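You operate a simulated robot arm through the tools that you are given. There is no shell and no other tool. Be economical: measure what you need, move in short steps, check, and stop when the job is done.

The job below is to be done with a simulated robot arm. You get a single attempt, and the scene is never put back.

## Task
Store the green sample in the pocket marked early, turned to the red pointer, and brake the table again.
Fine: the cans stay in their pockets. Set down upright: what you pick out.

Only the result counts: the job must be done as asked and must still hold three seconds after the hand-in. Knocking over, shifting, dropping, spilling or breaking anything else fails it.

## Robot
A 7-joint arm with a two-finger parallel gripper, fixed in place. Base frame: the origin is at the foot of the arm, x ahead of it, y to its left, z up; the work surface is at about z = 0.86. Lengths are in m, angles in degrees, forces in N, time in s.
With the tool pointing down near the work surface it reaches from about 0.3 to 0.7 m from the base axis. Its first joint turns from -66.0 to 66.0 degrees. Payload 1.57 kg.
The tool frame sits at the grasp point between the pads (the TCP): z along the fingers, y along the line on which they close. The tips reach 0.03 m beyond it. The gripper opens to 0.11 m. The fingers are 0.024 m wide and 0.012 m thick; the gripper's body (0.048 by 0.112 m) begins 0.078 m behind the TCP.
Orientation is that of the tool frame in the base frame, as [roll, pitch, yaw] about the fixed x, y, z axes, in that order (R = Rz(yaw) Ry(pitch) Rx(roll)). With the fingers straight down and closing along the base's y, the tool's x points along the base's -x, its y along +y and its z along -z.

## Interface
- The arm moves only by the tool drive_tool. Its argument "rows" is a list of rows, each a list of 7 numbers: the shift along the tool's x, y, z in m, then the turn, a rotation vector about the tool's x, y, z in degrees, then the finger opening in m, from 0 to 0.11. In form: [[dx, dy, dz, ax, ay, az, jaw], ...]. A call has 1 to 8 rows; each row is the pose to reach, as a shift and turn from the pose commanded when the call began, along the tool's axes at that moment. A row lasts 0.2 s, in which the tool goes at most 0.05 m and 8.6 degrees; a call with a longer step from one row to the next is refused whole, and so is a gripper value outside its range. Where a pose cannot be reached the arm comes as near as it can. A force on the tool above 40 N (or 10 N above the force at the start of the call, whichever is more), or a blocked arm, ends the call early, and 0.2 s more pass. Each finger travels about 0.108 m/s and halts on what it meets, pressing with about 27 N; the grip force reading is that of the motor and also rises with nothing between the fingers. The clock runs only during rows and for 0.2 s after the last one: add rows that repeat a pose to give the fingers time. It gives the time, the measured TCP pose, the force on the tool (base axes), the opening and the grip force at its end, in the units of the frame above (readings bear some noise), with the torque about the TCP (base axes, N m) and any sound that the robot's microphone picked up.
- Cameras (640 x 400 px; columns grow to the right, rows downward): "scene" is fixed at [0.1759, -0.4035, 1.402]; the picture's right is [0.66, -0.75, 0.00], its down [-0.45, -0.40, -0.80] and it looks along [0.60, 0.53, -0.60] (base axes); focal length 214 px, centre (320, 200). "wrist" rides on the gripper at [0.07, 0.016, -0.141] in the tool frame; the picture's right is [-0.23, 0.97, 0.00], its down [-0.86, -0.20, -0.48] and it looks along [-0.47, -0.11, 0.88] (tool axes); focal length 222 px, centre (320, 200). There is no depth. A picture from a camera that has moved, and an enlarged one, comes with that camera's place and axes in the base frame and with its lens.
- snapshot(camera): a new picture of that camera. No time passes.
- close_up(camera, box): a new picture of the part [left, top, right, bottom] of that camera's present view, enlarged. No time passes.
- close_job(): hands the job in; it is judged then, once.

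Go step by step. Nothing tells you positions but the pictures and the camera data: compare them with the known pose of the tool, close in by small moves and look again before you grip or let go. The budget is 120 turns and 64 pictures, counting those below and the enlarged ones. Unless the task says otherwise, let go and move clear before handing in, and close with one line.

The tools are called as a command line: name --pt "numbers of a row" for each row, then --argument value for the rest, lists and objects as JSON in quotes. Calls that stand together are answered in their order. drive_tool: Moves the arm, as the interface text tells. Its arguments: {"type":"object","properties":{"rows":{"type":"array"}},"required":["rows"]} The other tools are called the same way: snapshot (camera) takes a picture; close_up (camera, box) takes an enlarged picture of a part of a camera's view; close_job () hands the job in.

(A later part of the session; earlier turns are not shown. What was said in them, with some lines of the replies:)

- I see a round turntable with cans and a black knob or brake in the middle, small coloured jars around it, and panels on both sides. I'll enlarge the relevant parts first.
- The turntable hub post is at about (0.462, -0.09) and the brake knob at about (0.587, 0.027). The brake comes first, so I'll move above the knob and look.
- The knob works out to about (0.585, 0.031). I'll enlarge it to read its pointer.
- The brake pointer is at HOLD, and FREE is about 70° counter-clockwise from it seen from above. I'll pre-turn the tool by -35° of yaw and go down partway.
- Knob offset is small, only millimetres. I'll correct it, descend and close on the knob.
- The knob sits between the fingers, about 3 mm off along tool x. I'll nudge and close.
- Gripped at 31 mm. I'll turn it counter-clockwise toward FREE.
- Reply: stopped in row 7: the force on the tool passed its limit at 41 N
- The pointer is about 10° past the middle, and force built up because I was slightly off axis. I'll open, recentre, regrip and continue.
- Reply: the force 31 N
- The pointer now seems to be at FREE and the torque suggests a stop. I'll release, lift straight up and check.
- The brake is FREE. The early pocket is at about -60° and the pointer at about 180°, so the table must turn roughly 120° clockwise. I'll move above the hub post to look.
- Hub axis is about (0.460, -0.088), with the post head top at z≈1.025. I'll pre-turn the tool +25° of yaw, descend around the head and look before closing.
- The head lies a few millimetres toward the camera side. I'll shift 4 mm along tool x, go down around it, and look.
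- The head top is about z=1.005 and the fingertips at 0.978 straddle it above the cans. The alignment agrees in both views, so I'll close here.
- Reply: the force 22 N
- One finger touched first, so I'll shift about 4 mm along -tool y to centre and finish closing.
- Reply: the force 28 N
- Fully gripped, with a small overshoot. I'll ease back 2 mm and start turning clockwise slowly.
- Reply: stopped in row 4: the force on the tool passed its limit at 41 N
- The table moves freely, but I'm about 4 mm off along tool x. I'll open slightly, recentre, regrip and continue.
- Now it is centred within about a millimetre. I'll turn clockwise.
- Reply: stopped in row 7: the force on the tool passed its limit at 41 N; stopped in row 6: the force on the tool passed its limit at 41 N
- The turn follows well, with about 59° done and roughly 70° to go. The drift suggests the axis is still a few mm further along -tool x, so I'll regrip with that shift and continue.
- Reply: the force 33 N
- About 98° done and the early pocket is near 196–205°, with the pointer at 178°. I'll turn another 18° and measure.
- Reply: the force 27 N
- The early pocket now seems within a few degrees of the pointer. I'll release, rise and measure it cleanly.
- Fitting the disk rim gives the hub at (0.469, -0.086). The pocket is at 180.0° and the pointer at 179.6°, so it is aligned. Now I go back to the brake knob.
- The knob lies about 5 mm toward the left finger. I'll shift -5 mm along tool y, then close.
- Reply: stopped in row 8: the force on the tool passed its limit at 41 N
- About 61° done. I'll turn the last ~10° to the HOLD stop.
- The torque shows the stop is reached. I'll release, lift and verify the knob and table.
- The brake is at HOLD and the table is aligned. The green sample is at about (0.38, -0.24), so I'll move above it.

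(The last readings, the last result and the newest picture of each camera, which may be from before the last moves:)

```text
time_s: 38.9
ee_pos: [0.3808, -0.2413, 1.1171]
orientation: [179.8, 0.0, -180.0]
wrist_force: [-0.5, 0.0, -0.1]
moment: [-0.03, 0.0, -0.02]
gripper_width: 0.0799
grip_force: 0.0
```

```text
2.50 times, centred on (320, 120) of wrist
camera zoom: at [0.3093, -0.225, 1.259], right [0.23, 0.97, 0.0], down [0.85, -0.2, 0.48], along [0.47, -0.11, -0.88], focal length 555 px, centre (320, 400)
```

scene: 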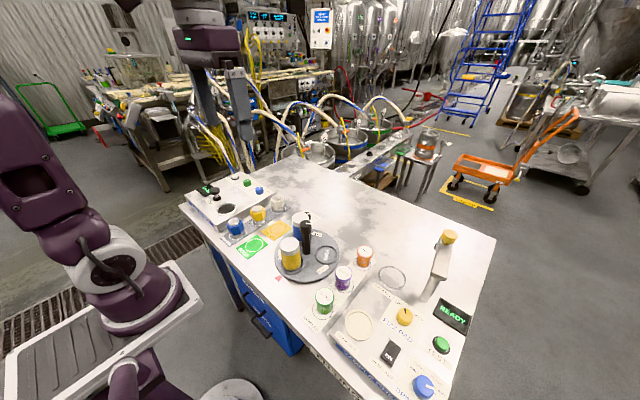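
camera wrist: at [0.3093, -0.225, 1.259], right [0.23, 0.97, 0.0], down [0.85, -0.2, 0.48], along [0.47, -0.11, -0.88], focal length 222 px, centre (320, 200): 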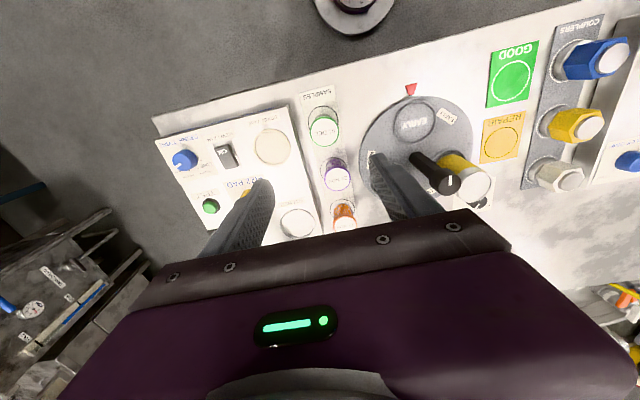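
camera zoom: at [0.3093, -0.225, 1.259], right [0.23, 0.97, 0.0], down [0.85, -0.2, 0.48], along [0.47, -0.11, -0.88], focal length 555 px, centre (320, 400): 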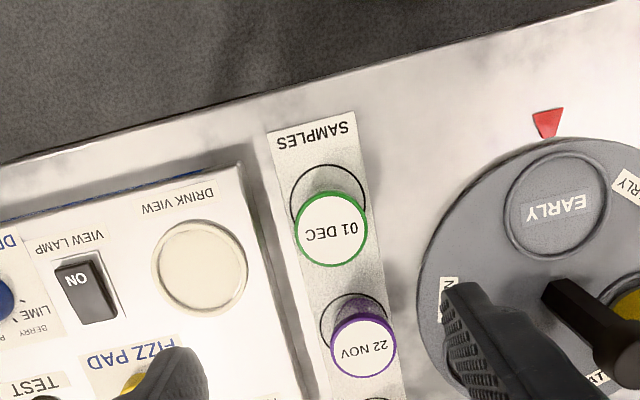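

The sample lid is around (0.376, -0.234). I'll grip diagonally (yaw 135°) to clear both the panel and the purple jar, so I turn, descend partway and look.

drive_tool --pt "0.005 0.007 0.02 0 0 8 0.08" --pt "0.005 0.007 0.04 0 0 16 0.08" --pt "0.005 0.007 0.06 0 0 24 0.08" --pt "0.005 0.007 0.08 0 0 32 0.075" --pt "0.005 0.007 0.1 0 0 40 0.075" --pt "0.005 0.007 0.13 0 0 45 0.075" --pt "0.005 0.007 0.13 0 0 45 0.075"

snapshot --camera "wrist"

```text
time_s: 40.5
ee_pos: [0.3764, -0.2329, 0.9867]
orientation: [179.7, 0.0, 134.9]
wrist_force: [-0.6, -1.0, -0.7]
moment: [0.03, 0.02, 0.0]
gripper_width: 0.0749
grip_force: 0.1
```

```text
25 pictures are left
camera wrist: at [0.3383, -0.1703, 1.1282], right [0.85, 0.53, 0.0], down [0.46, -0.75, 0.48], along [0.25, -0.4, -0.88], focal length 222 px, centre (320, 200)
```

wrist: 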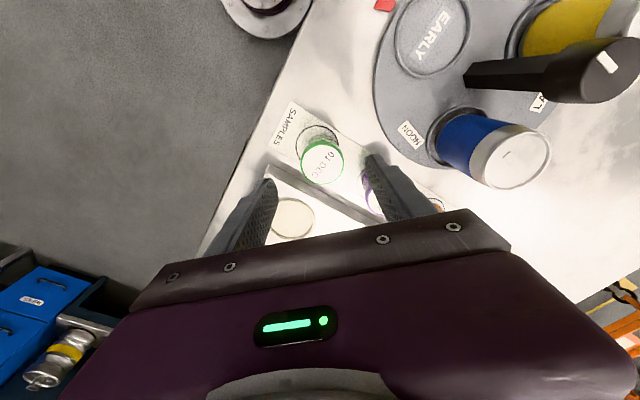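

drive_tool --pt "-0.003 0 0.03 0 0 0 0.075" --pt "-0.003 0 0.05 0 0 0 0.075" --pt "-0.003 0 0.05 0 0 0 0.075"

snapshot --camera "wrist"

close_up --camera "scene" --box '[260, 220, 400, 340]'

```text
time_s: 41.3
ee_pos: [0.3773, -0.2343, 0.9371]
orientation: [179.8, -0.1, 134.8]
wrist_force: [-0.1, -0.4, 0.1]
moment: [-0.02, 0.02, 0.03]
gripper_width: 0.0752
grip_force: 0.0
```

```text
24 pictures are left
camera wrist: at [0.3386, -0.173, 1.0786], right [0.85, 0.53, 0.0], down [0.46, -0.75, 0.48], along [0.25, -0.4, -0.88], focal length 222 px, centre (320, 200)
```

wrist: 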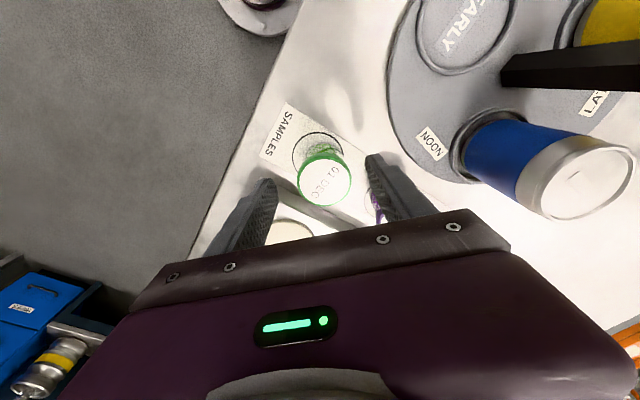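

```text
3.33 times, centred on (330, 280) of scene
camera zoom: at [0.1759, -0.4035, 1.402], right [0.66, -0.75, 0.0], down [-0.45, -0.4, -0.8], along [0.6, 0.53, -0.6], focal length 715 px, centre (287, -67)
```

zoom: 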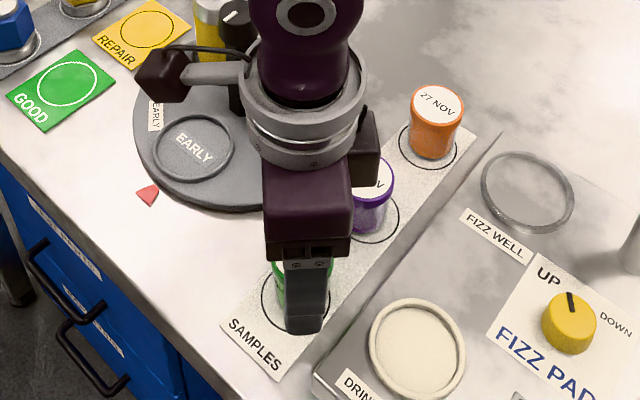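

I had the x correction reversed: the lid is slightly toward +x and +y of the tool. I'll shift (+4, +3) mm, descend to grip height and look.

drive_tool --pt "0.005 0.003 0 0 0 0 0.075" --pt "0.005 0.003 0.02 0 0 0 0.075" --pt "0.005 0.003 0.034 0 0 0 0.075" --pt "0.005 0.003 0.034 0 0 0 0.075"

close_up --camera "wrist" --box '[220, 90, 420, 240]'

```text
time_s: 42.3
ee_pos: [0.3759, -0.2296, 0.9044]
orientation: [179.7, -0.2, 135.0]
wrist_force: [0.7, -0.6, -0.2]
moment: [0.01, 0.02, 0.0]
gripper_width: 0.0749
grip_force: 0.0
```

```text
2.67 times, centred on (320, 165) of wrist
camera zoom: at [0.336, -0.169, 1.0448], right [0.85, 0.53, 0.0], down [0.46, -0.75, 0.48], along [0.25, -0.4, -0.88], focal length 592 px, centre (320, 293)
```

zoom: 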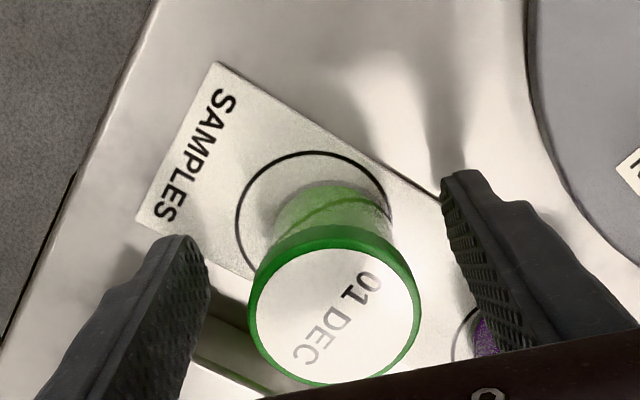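

Well bracketed. I'll nudge (-1, +2.5) mm and close gently.

drive_tool --pt "-0.001 0.0025 0 0 0 0 0.07" --pt "-0.001 0.0025 0 0 0 0 0.055" --pt "-0.001 0.0025 0 0 0 0 0.045" --pt "-0.001 0.0025 0 0 0 0 0.035" --pt "-0.001 0.0025 0 0 0 0 0.03" --pt "-0.001 0.0025 0 0 0 0 0.03"

close_up --camera "wrist" --box '[220, 90, 420, 240]'

```text
time_s: 43.7
ee_pos: [0.3772, -0.2287, 0.9051]
orientation: [179.8, -0.1, 135.0]
wrist_force: [0.0, 0.0, 0.5]
moment: [0.06, -0.03, 0.01]
gripper_width: 0.0431
grip_force: 26.9
```

```text
2.67 times, centred on (320, 165) of wrist
camera zoom: at [0.3391, -0.1674, 1.0453], right [0.85, 0.53, 0.0], down [0.46, -0.75, 0.48], along [0.25, -0.4, -0.88], focal length 592 px, centre (320, 293)
```

zoom: 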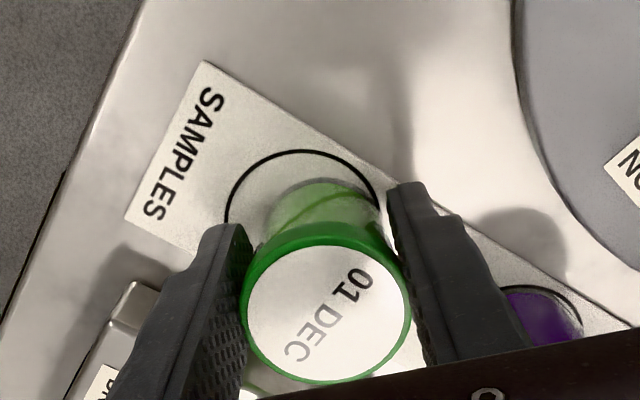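

Gripped at 43 mm. I'll lift straight up.

drive_tool --pt "0 0 -0.01 0 0 0 0.03" --pt "0 0 -0.03 0 0 0 0.03" --pt "0 0 -0.06 0 0 0 0.03" --pt "0 0 -0.09 0 0 0 0.03" --pt "0 0 -0.12 0 0 0 0.03"

snapshot --camera "wrist"

```text
time_s: 44.9
ee_pos: [0.3792, -0.2263, 1.0261]
orientation: [179.8, -0.1, 134.9]
wrist_force: [-1.1, -0.7, -0.9]
moment: [0.0, 0.03, -0.01]
gripper_width: 0.0428
grip_force: 27.4
```

```text
20 pictures are left
camera wrist: at [0.3405, -0.1652, 1.1657], right [0.85, 0.53, 0.0], down [0.46, -0.75, 0.48], along [0.25, -0.4, -0.88], focal length 222 px, centre (320, 200)
```

wrist: 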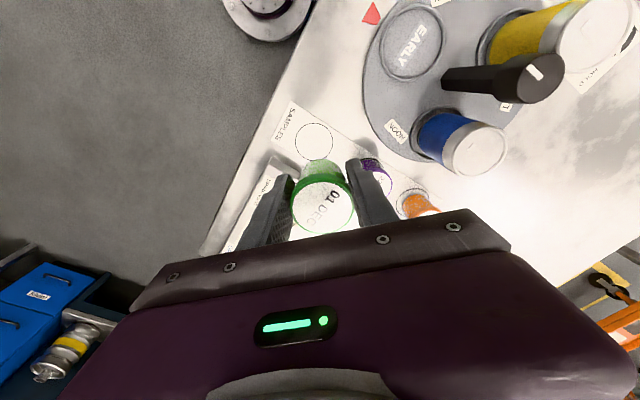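

Held. I'll carry it toward the pocket at (0.405, -0.086) while turning back to yaw 180°.

drive_tool --pt "0.0135 0.0197 0 0 0 -7.5 0.03" --pt "0.027 0.0393 0 0 0 -15 0.03" --pt "0.0405 0.059 0 0 0 -22.5 0.03" --pt "0.054 0.0787 0 0 0 -30 0.03" --pt "0.0675 0.0983 0 0 0 -37.5 0.03" --pt "0.081 0.118 0 0 0 -45 0.03" --pt "0.081 0.118 0 0 0 -45 0.03"

snapshot --camera "wrist"

close_up --camera "scene" --box '[250, 190, 350, 290]'

```text
time_s: 46.5
ee_pos: [0.4036, -0.0871, 1.0232]
orientation: [179.8, 0.1, -179.9]
wrist_force: [-0.6, -0.4, -0.7]
moment: [0.01, 0.01, 0.01]
gripper_width: 0.0429
grip_force: 27.2
```

```text
19 pictures are left
camera wrist: at [0.3322, -0.0704, 1.1641], right [0.23, 0.97, 0.0], down [0.85, -0.2, 0.48], along [0.47, -0.11, -0.88], focal length 222 px, centre (320, 200)
```

wrist: 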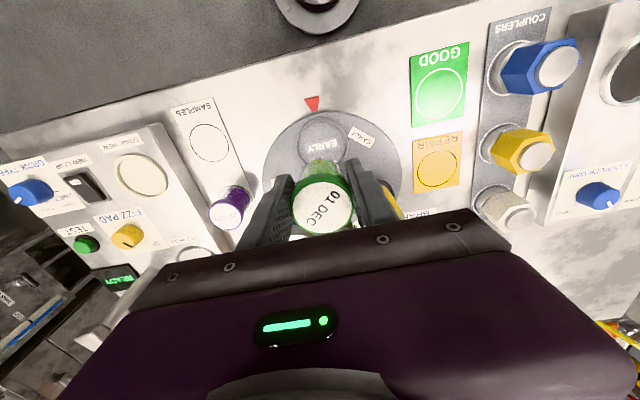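

```text
4.00 times, centred on (300, 240) of scene
camera zoom: at [0.1759, -0.4035, 1.402], right [0.66, -0.75, 0.0], down [-0.45, -0.4, -0.8], along [0.6, 0.53, -0.6], focal length 858 px, centre (400, 40)
```

zoom: 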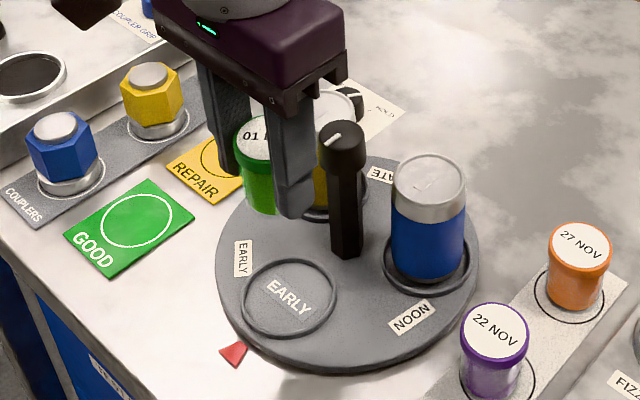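

Pocket estimates average (0.406, -0.085). I'll correct by 2 mm, descend to z≈0.94 and check.

drive_tool --pt "-0.002 0.002 0.02 0 0 0 0.03" --pt "-0.002 0.002 0.04 0 0 0 0.03" --pt "-0.002 0.002 0.06 0 0 0 0.03" --pt "-0.002 0.002 0.08 0 0 0 0.03" --pt "-0.002 0.002 0.08 0 0 0 0.03"

close_up --camera "wrist" --box '[230, 90, 410, 230]'

close_up --camera "scene" --box '[250, 200, 350, 290]'

```text
time_s: 47.7
ee_pos: [0.4046, -0.0876, 0.9444]
orientation: [179.7, 0.1, -179.9]
wrist_force: [0.2, 0.0, -1.0]
moment: [-0.01, -0.01, 0.0]
gripper_width: 0.0431
grip_force: 26.7
```

```text
2.86 times, centred on (320, 160) of wrist
camera zoom: at [0.3338, -0.0698, 1.0849], right [0.23, 0.97, 0.0], down [0.85, -0.2, 0.48], along [0.47, -0.11, -0.88], focal length 635 px, centre (320, 314)
```

zoom: 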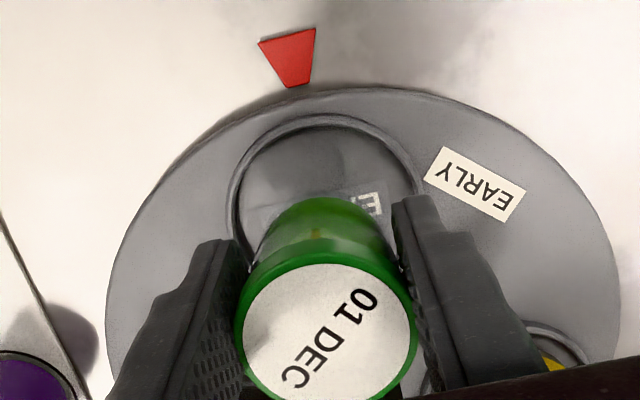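

```text
4.44 times, centred on (300, 245) of scene
camera zoom: at [0.1759, -0.4035, 1.402], right [0.66, -0.75, 0.0], down [-0.45, -0.4, -0.8], along [0.6, 0.53, -0.6], focal length 953 px, centre (409, 0)
```

zoom: 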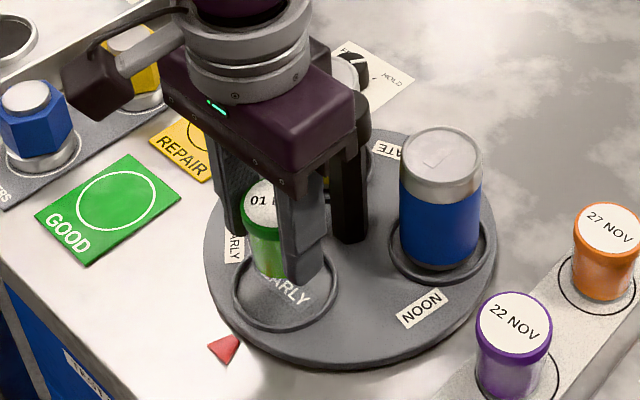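

The jar is centred over the pocket within ~2 mm. I'll lower it slowly to contact.

drive_tool --pt "0 0.0015 0.008 0 0 0 0.03" --pt "0 0.0015 0.014 0 0 0 0.03" --pt "0 0.0015 0.02 0 0 0 0.03" --pt "0 0.0015 0.024 0 0 0 0.03" --pt "0 0.0015 0.026 0 0 0 0.03"

close_up --camera "scene" --box '[265, 215, 325, 275]'

```text
time_s: 48.9
ee_pos: [0.406, -0.0833, 0.9185]
orientation: [179.8, 0.1, -180.0]
wrist_force: [0.5, 0.4, -1.3]
moment: [0.01, -0.01, 0.02]
gripper_width: 0.0426
grip_force: 27.1
```

```text
6.67 times, centred on (295, 245) of scene
camera zoom: at [0.1759, -0.4035, 1.402], right [0.66, -0.75, 0.0], down [-0.45, -0.4, -0.8], along [0.6, 0.53, -0.6], focal length 1430 px, centre (487, -100)
```

zoom: 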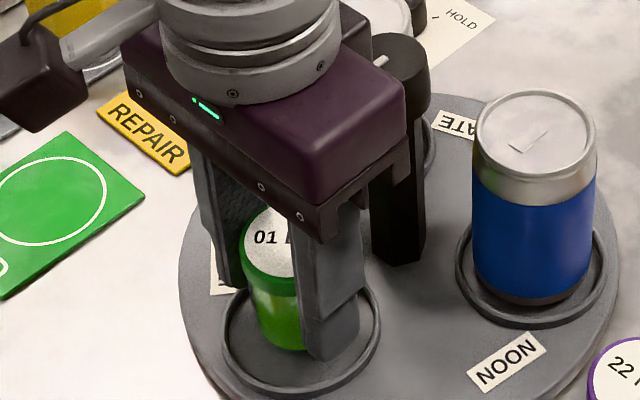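

Almost down. I'll lower in 1–2 mm steps while watching the force.

drive_tool --pt "0 0 0.001 0 0 0 0.03" --pt "0 0 0.002 0 0 0 0.03" --pt "0 0 0.003 0 0 0 0.03"

```text
time_s: 49.7
ee_pos: [0.4066, -0.0834, 0.915]
orientation: [179.9, 0.1, 180.0]
wrist_force: [0.6, -0.8, -1.5]
moment: [0.05, 0.01, 0.0]
gripper_width: 0.0429
grip_force: 26.9
```

drive_tool --pt "0 0 0.001 0 0 0 0.03" --pt "0 0 0.002 0 0 0 0.03" --pt "0 0 0.003 0 0 0 0.03"

```text
time_s: 50.5
ee_pos: [0.4081, -0.0826, 0.9132]
orientation: [179.7, 0.2, 180.0]
wrist_force: [-0.2, 1.4, 19.5]
moment: [0.01, -0.09, 0.05]
gripper_width: 0.043
grip_force: 27.0
```

Contact at 19 N. I'll back off a millimetre and a half, then open slowly and look.

drive_tool --pt "0 0 -0.0015 0 0 0 0.03" --pt "0 0 -0.0015 0 0 0 0.044" --pt "0 0 -0.0015 0 0 0 0.055" --pt "0 0 -0.0015 0 0 0 0.065" --pt "0 0 -0.0015 0 0 0 0.065"

close_up --camera "wrist" --box '[230, 90, 410, 230]'

```text
time_s: 51.7
ee_pos: [0.4072, -0.0827, 0.9138]
orientation: [179.8, 0.2, 180.0]
wrist_force: [0.5, 0.5, 0.0]
moment: [-0.03, -0.02, -0.02]
gripper_width: 0.065
grip_force: 0.1
```

```text
2.86 times, centred on (320, 160) of wrist
camera zoom: at [0.3358, -0.066, 1.054], right [0.23, 0.97, 0.0], down [0.85, -0.2, 0.48], along [0.47, -0.11, -0.88], focal length 635 px, centre (320, 314)
```

zoom: 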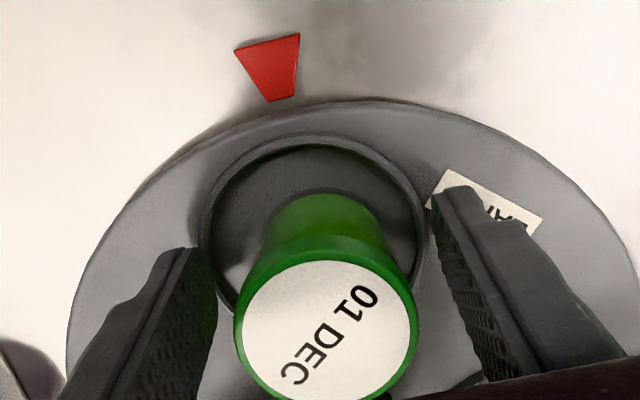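

The jar stands inside the pocket. I'll retreat straight up and check all.

drive_tool --pt "0 0 -0.03 0 0 0 0.07" --pt "0 0 -0.07 0 0 0 0.07" --pt "0 0 -0.11 0 0 0 0.07" --pt "0 0 -0.15 0 0 0 0.07" --pt "0 0 -0.19 0 0 0 0.07" --pt "0.04 0 -0.21 0 0 0 0.07" --pt "0.07 0 -0.21 0 0 0 0.07"

snapshot --camera "wrist"

close_up --camera "scene" --box '[260, 200, 360, 290]'

```text
time_s: 53.3
ee_pos: [0.3365, -0.0804, 1.1231]
orientation: [179.7, 0.1, 179.9]
wrist_force: [0.0, 0.3, -0.5]
moment: [0.0, -0.02, 0.03]
gripper_width: 0.07
grip_force: 0.0
```

```text
13 pictures are left
camera wrist: at [0.266, -0.0634, 1.2638], right [0.23, 0.97, 0.0], down [0.85, -0.2, 0.48], along [0.47, -0.11, -0.88], focal length 222 px, centre (320, 200)
```

wrist: 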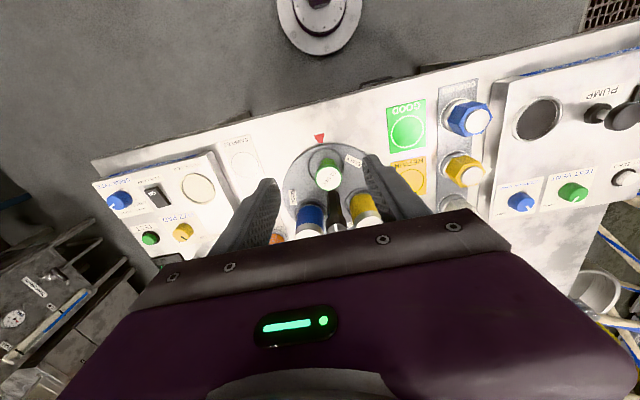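

```text
4.44 times, centred on (310, 245) of scene
camera zoom: at [0.1759, -0.4035, 1.402], right [0.66, -0.75, 0.0], down [-0.45, -0.4, -0.8], along [0.6, 0.53, -0.6], focal length 953 px, centre (364, 0)
```

zoom: 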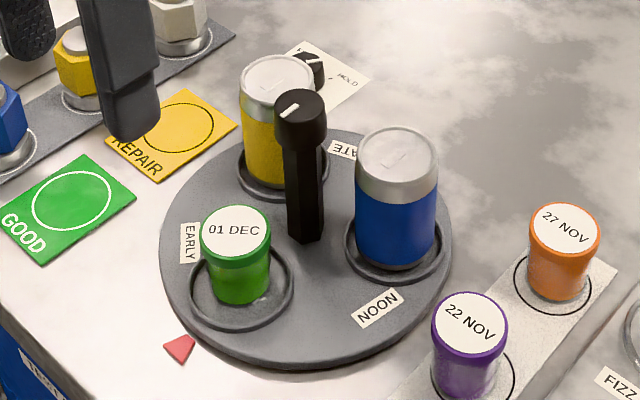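

Everything stands upright in place. One last check of the angle to the pointer.

close_up --camera "wrist" --box '[270, 120, 390, 240]'

```text
3.33 times, centred on (330, 180) of wrist
camera zoom: at [0.266, -0.0634, 1.2638], right [0.23, 0.97, 0.0], down [0.85, -0.2, 0.48], along [0.47, -0.11, -0.88], focal length 740 px, centre (287, 267)
```

zoom: 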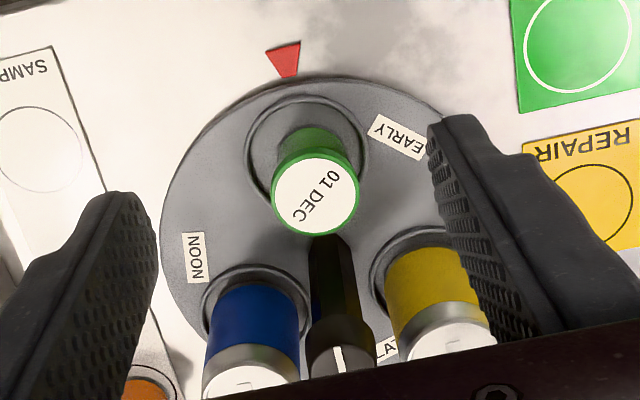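

The three ring centres put the early pocket at 179.5° and the pointer at 180.6°, which is aligned. The brake is at HOLD and the gripper is clear, so I'm handing in.

close_job

```text
The job is handed in.
```

I stored the green sample upright in the early pocket and turned that pocket to the red pointer, within about 1° by my measurement. The brake is back at HOLD, both cans are still in their pockets, and the job is handed in.
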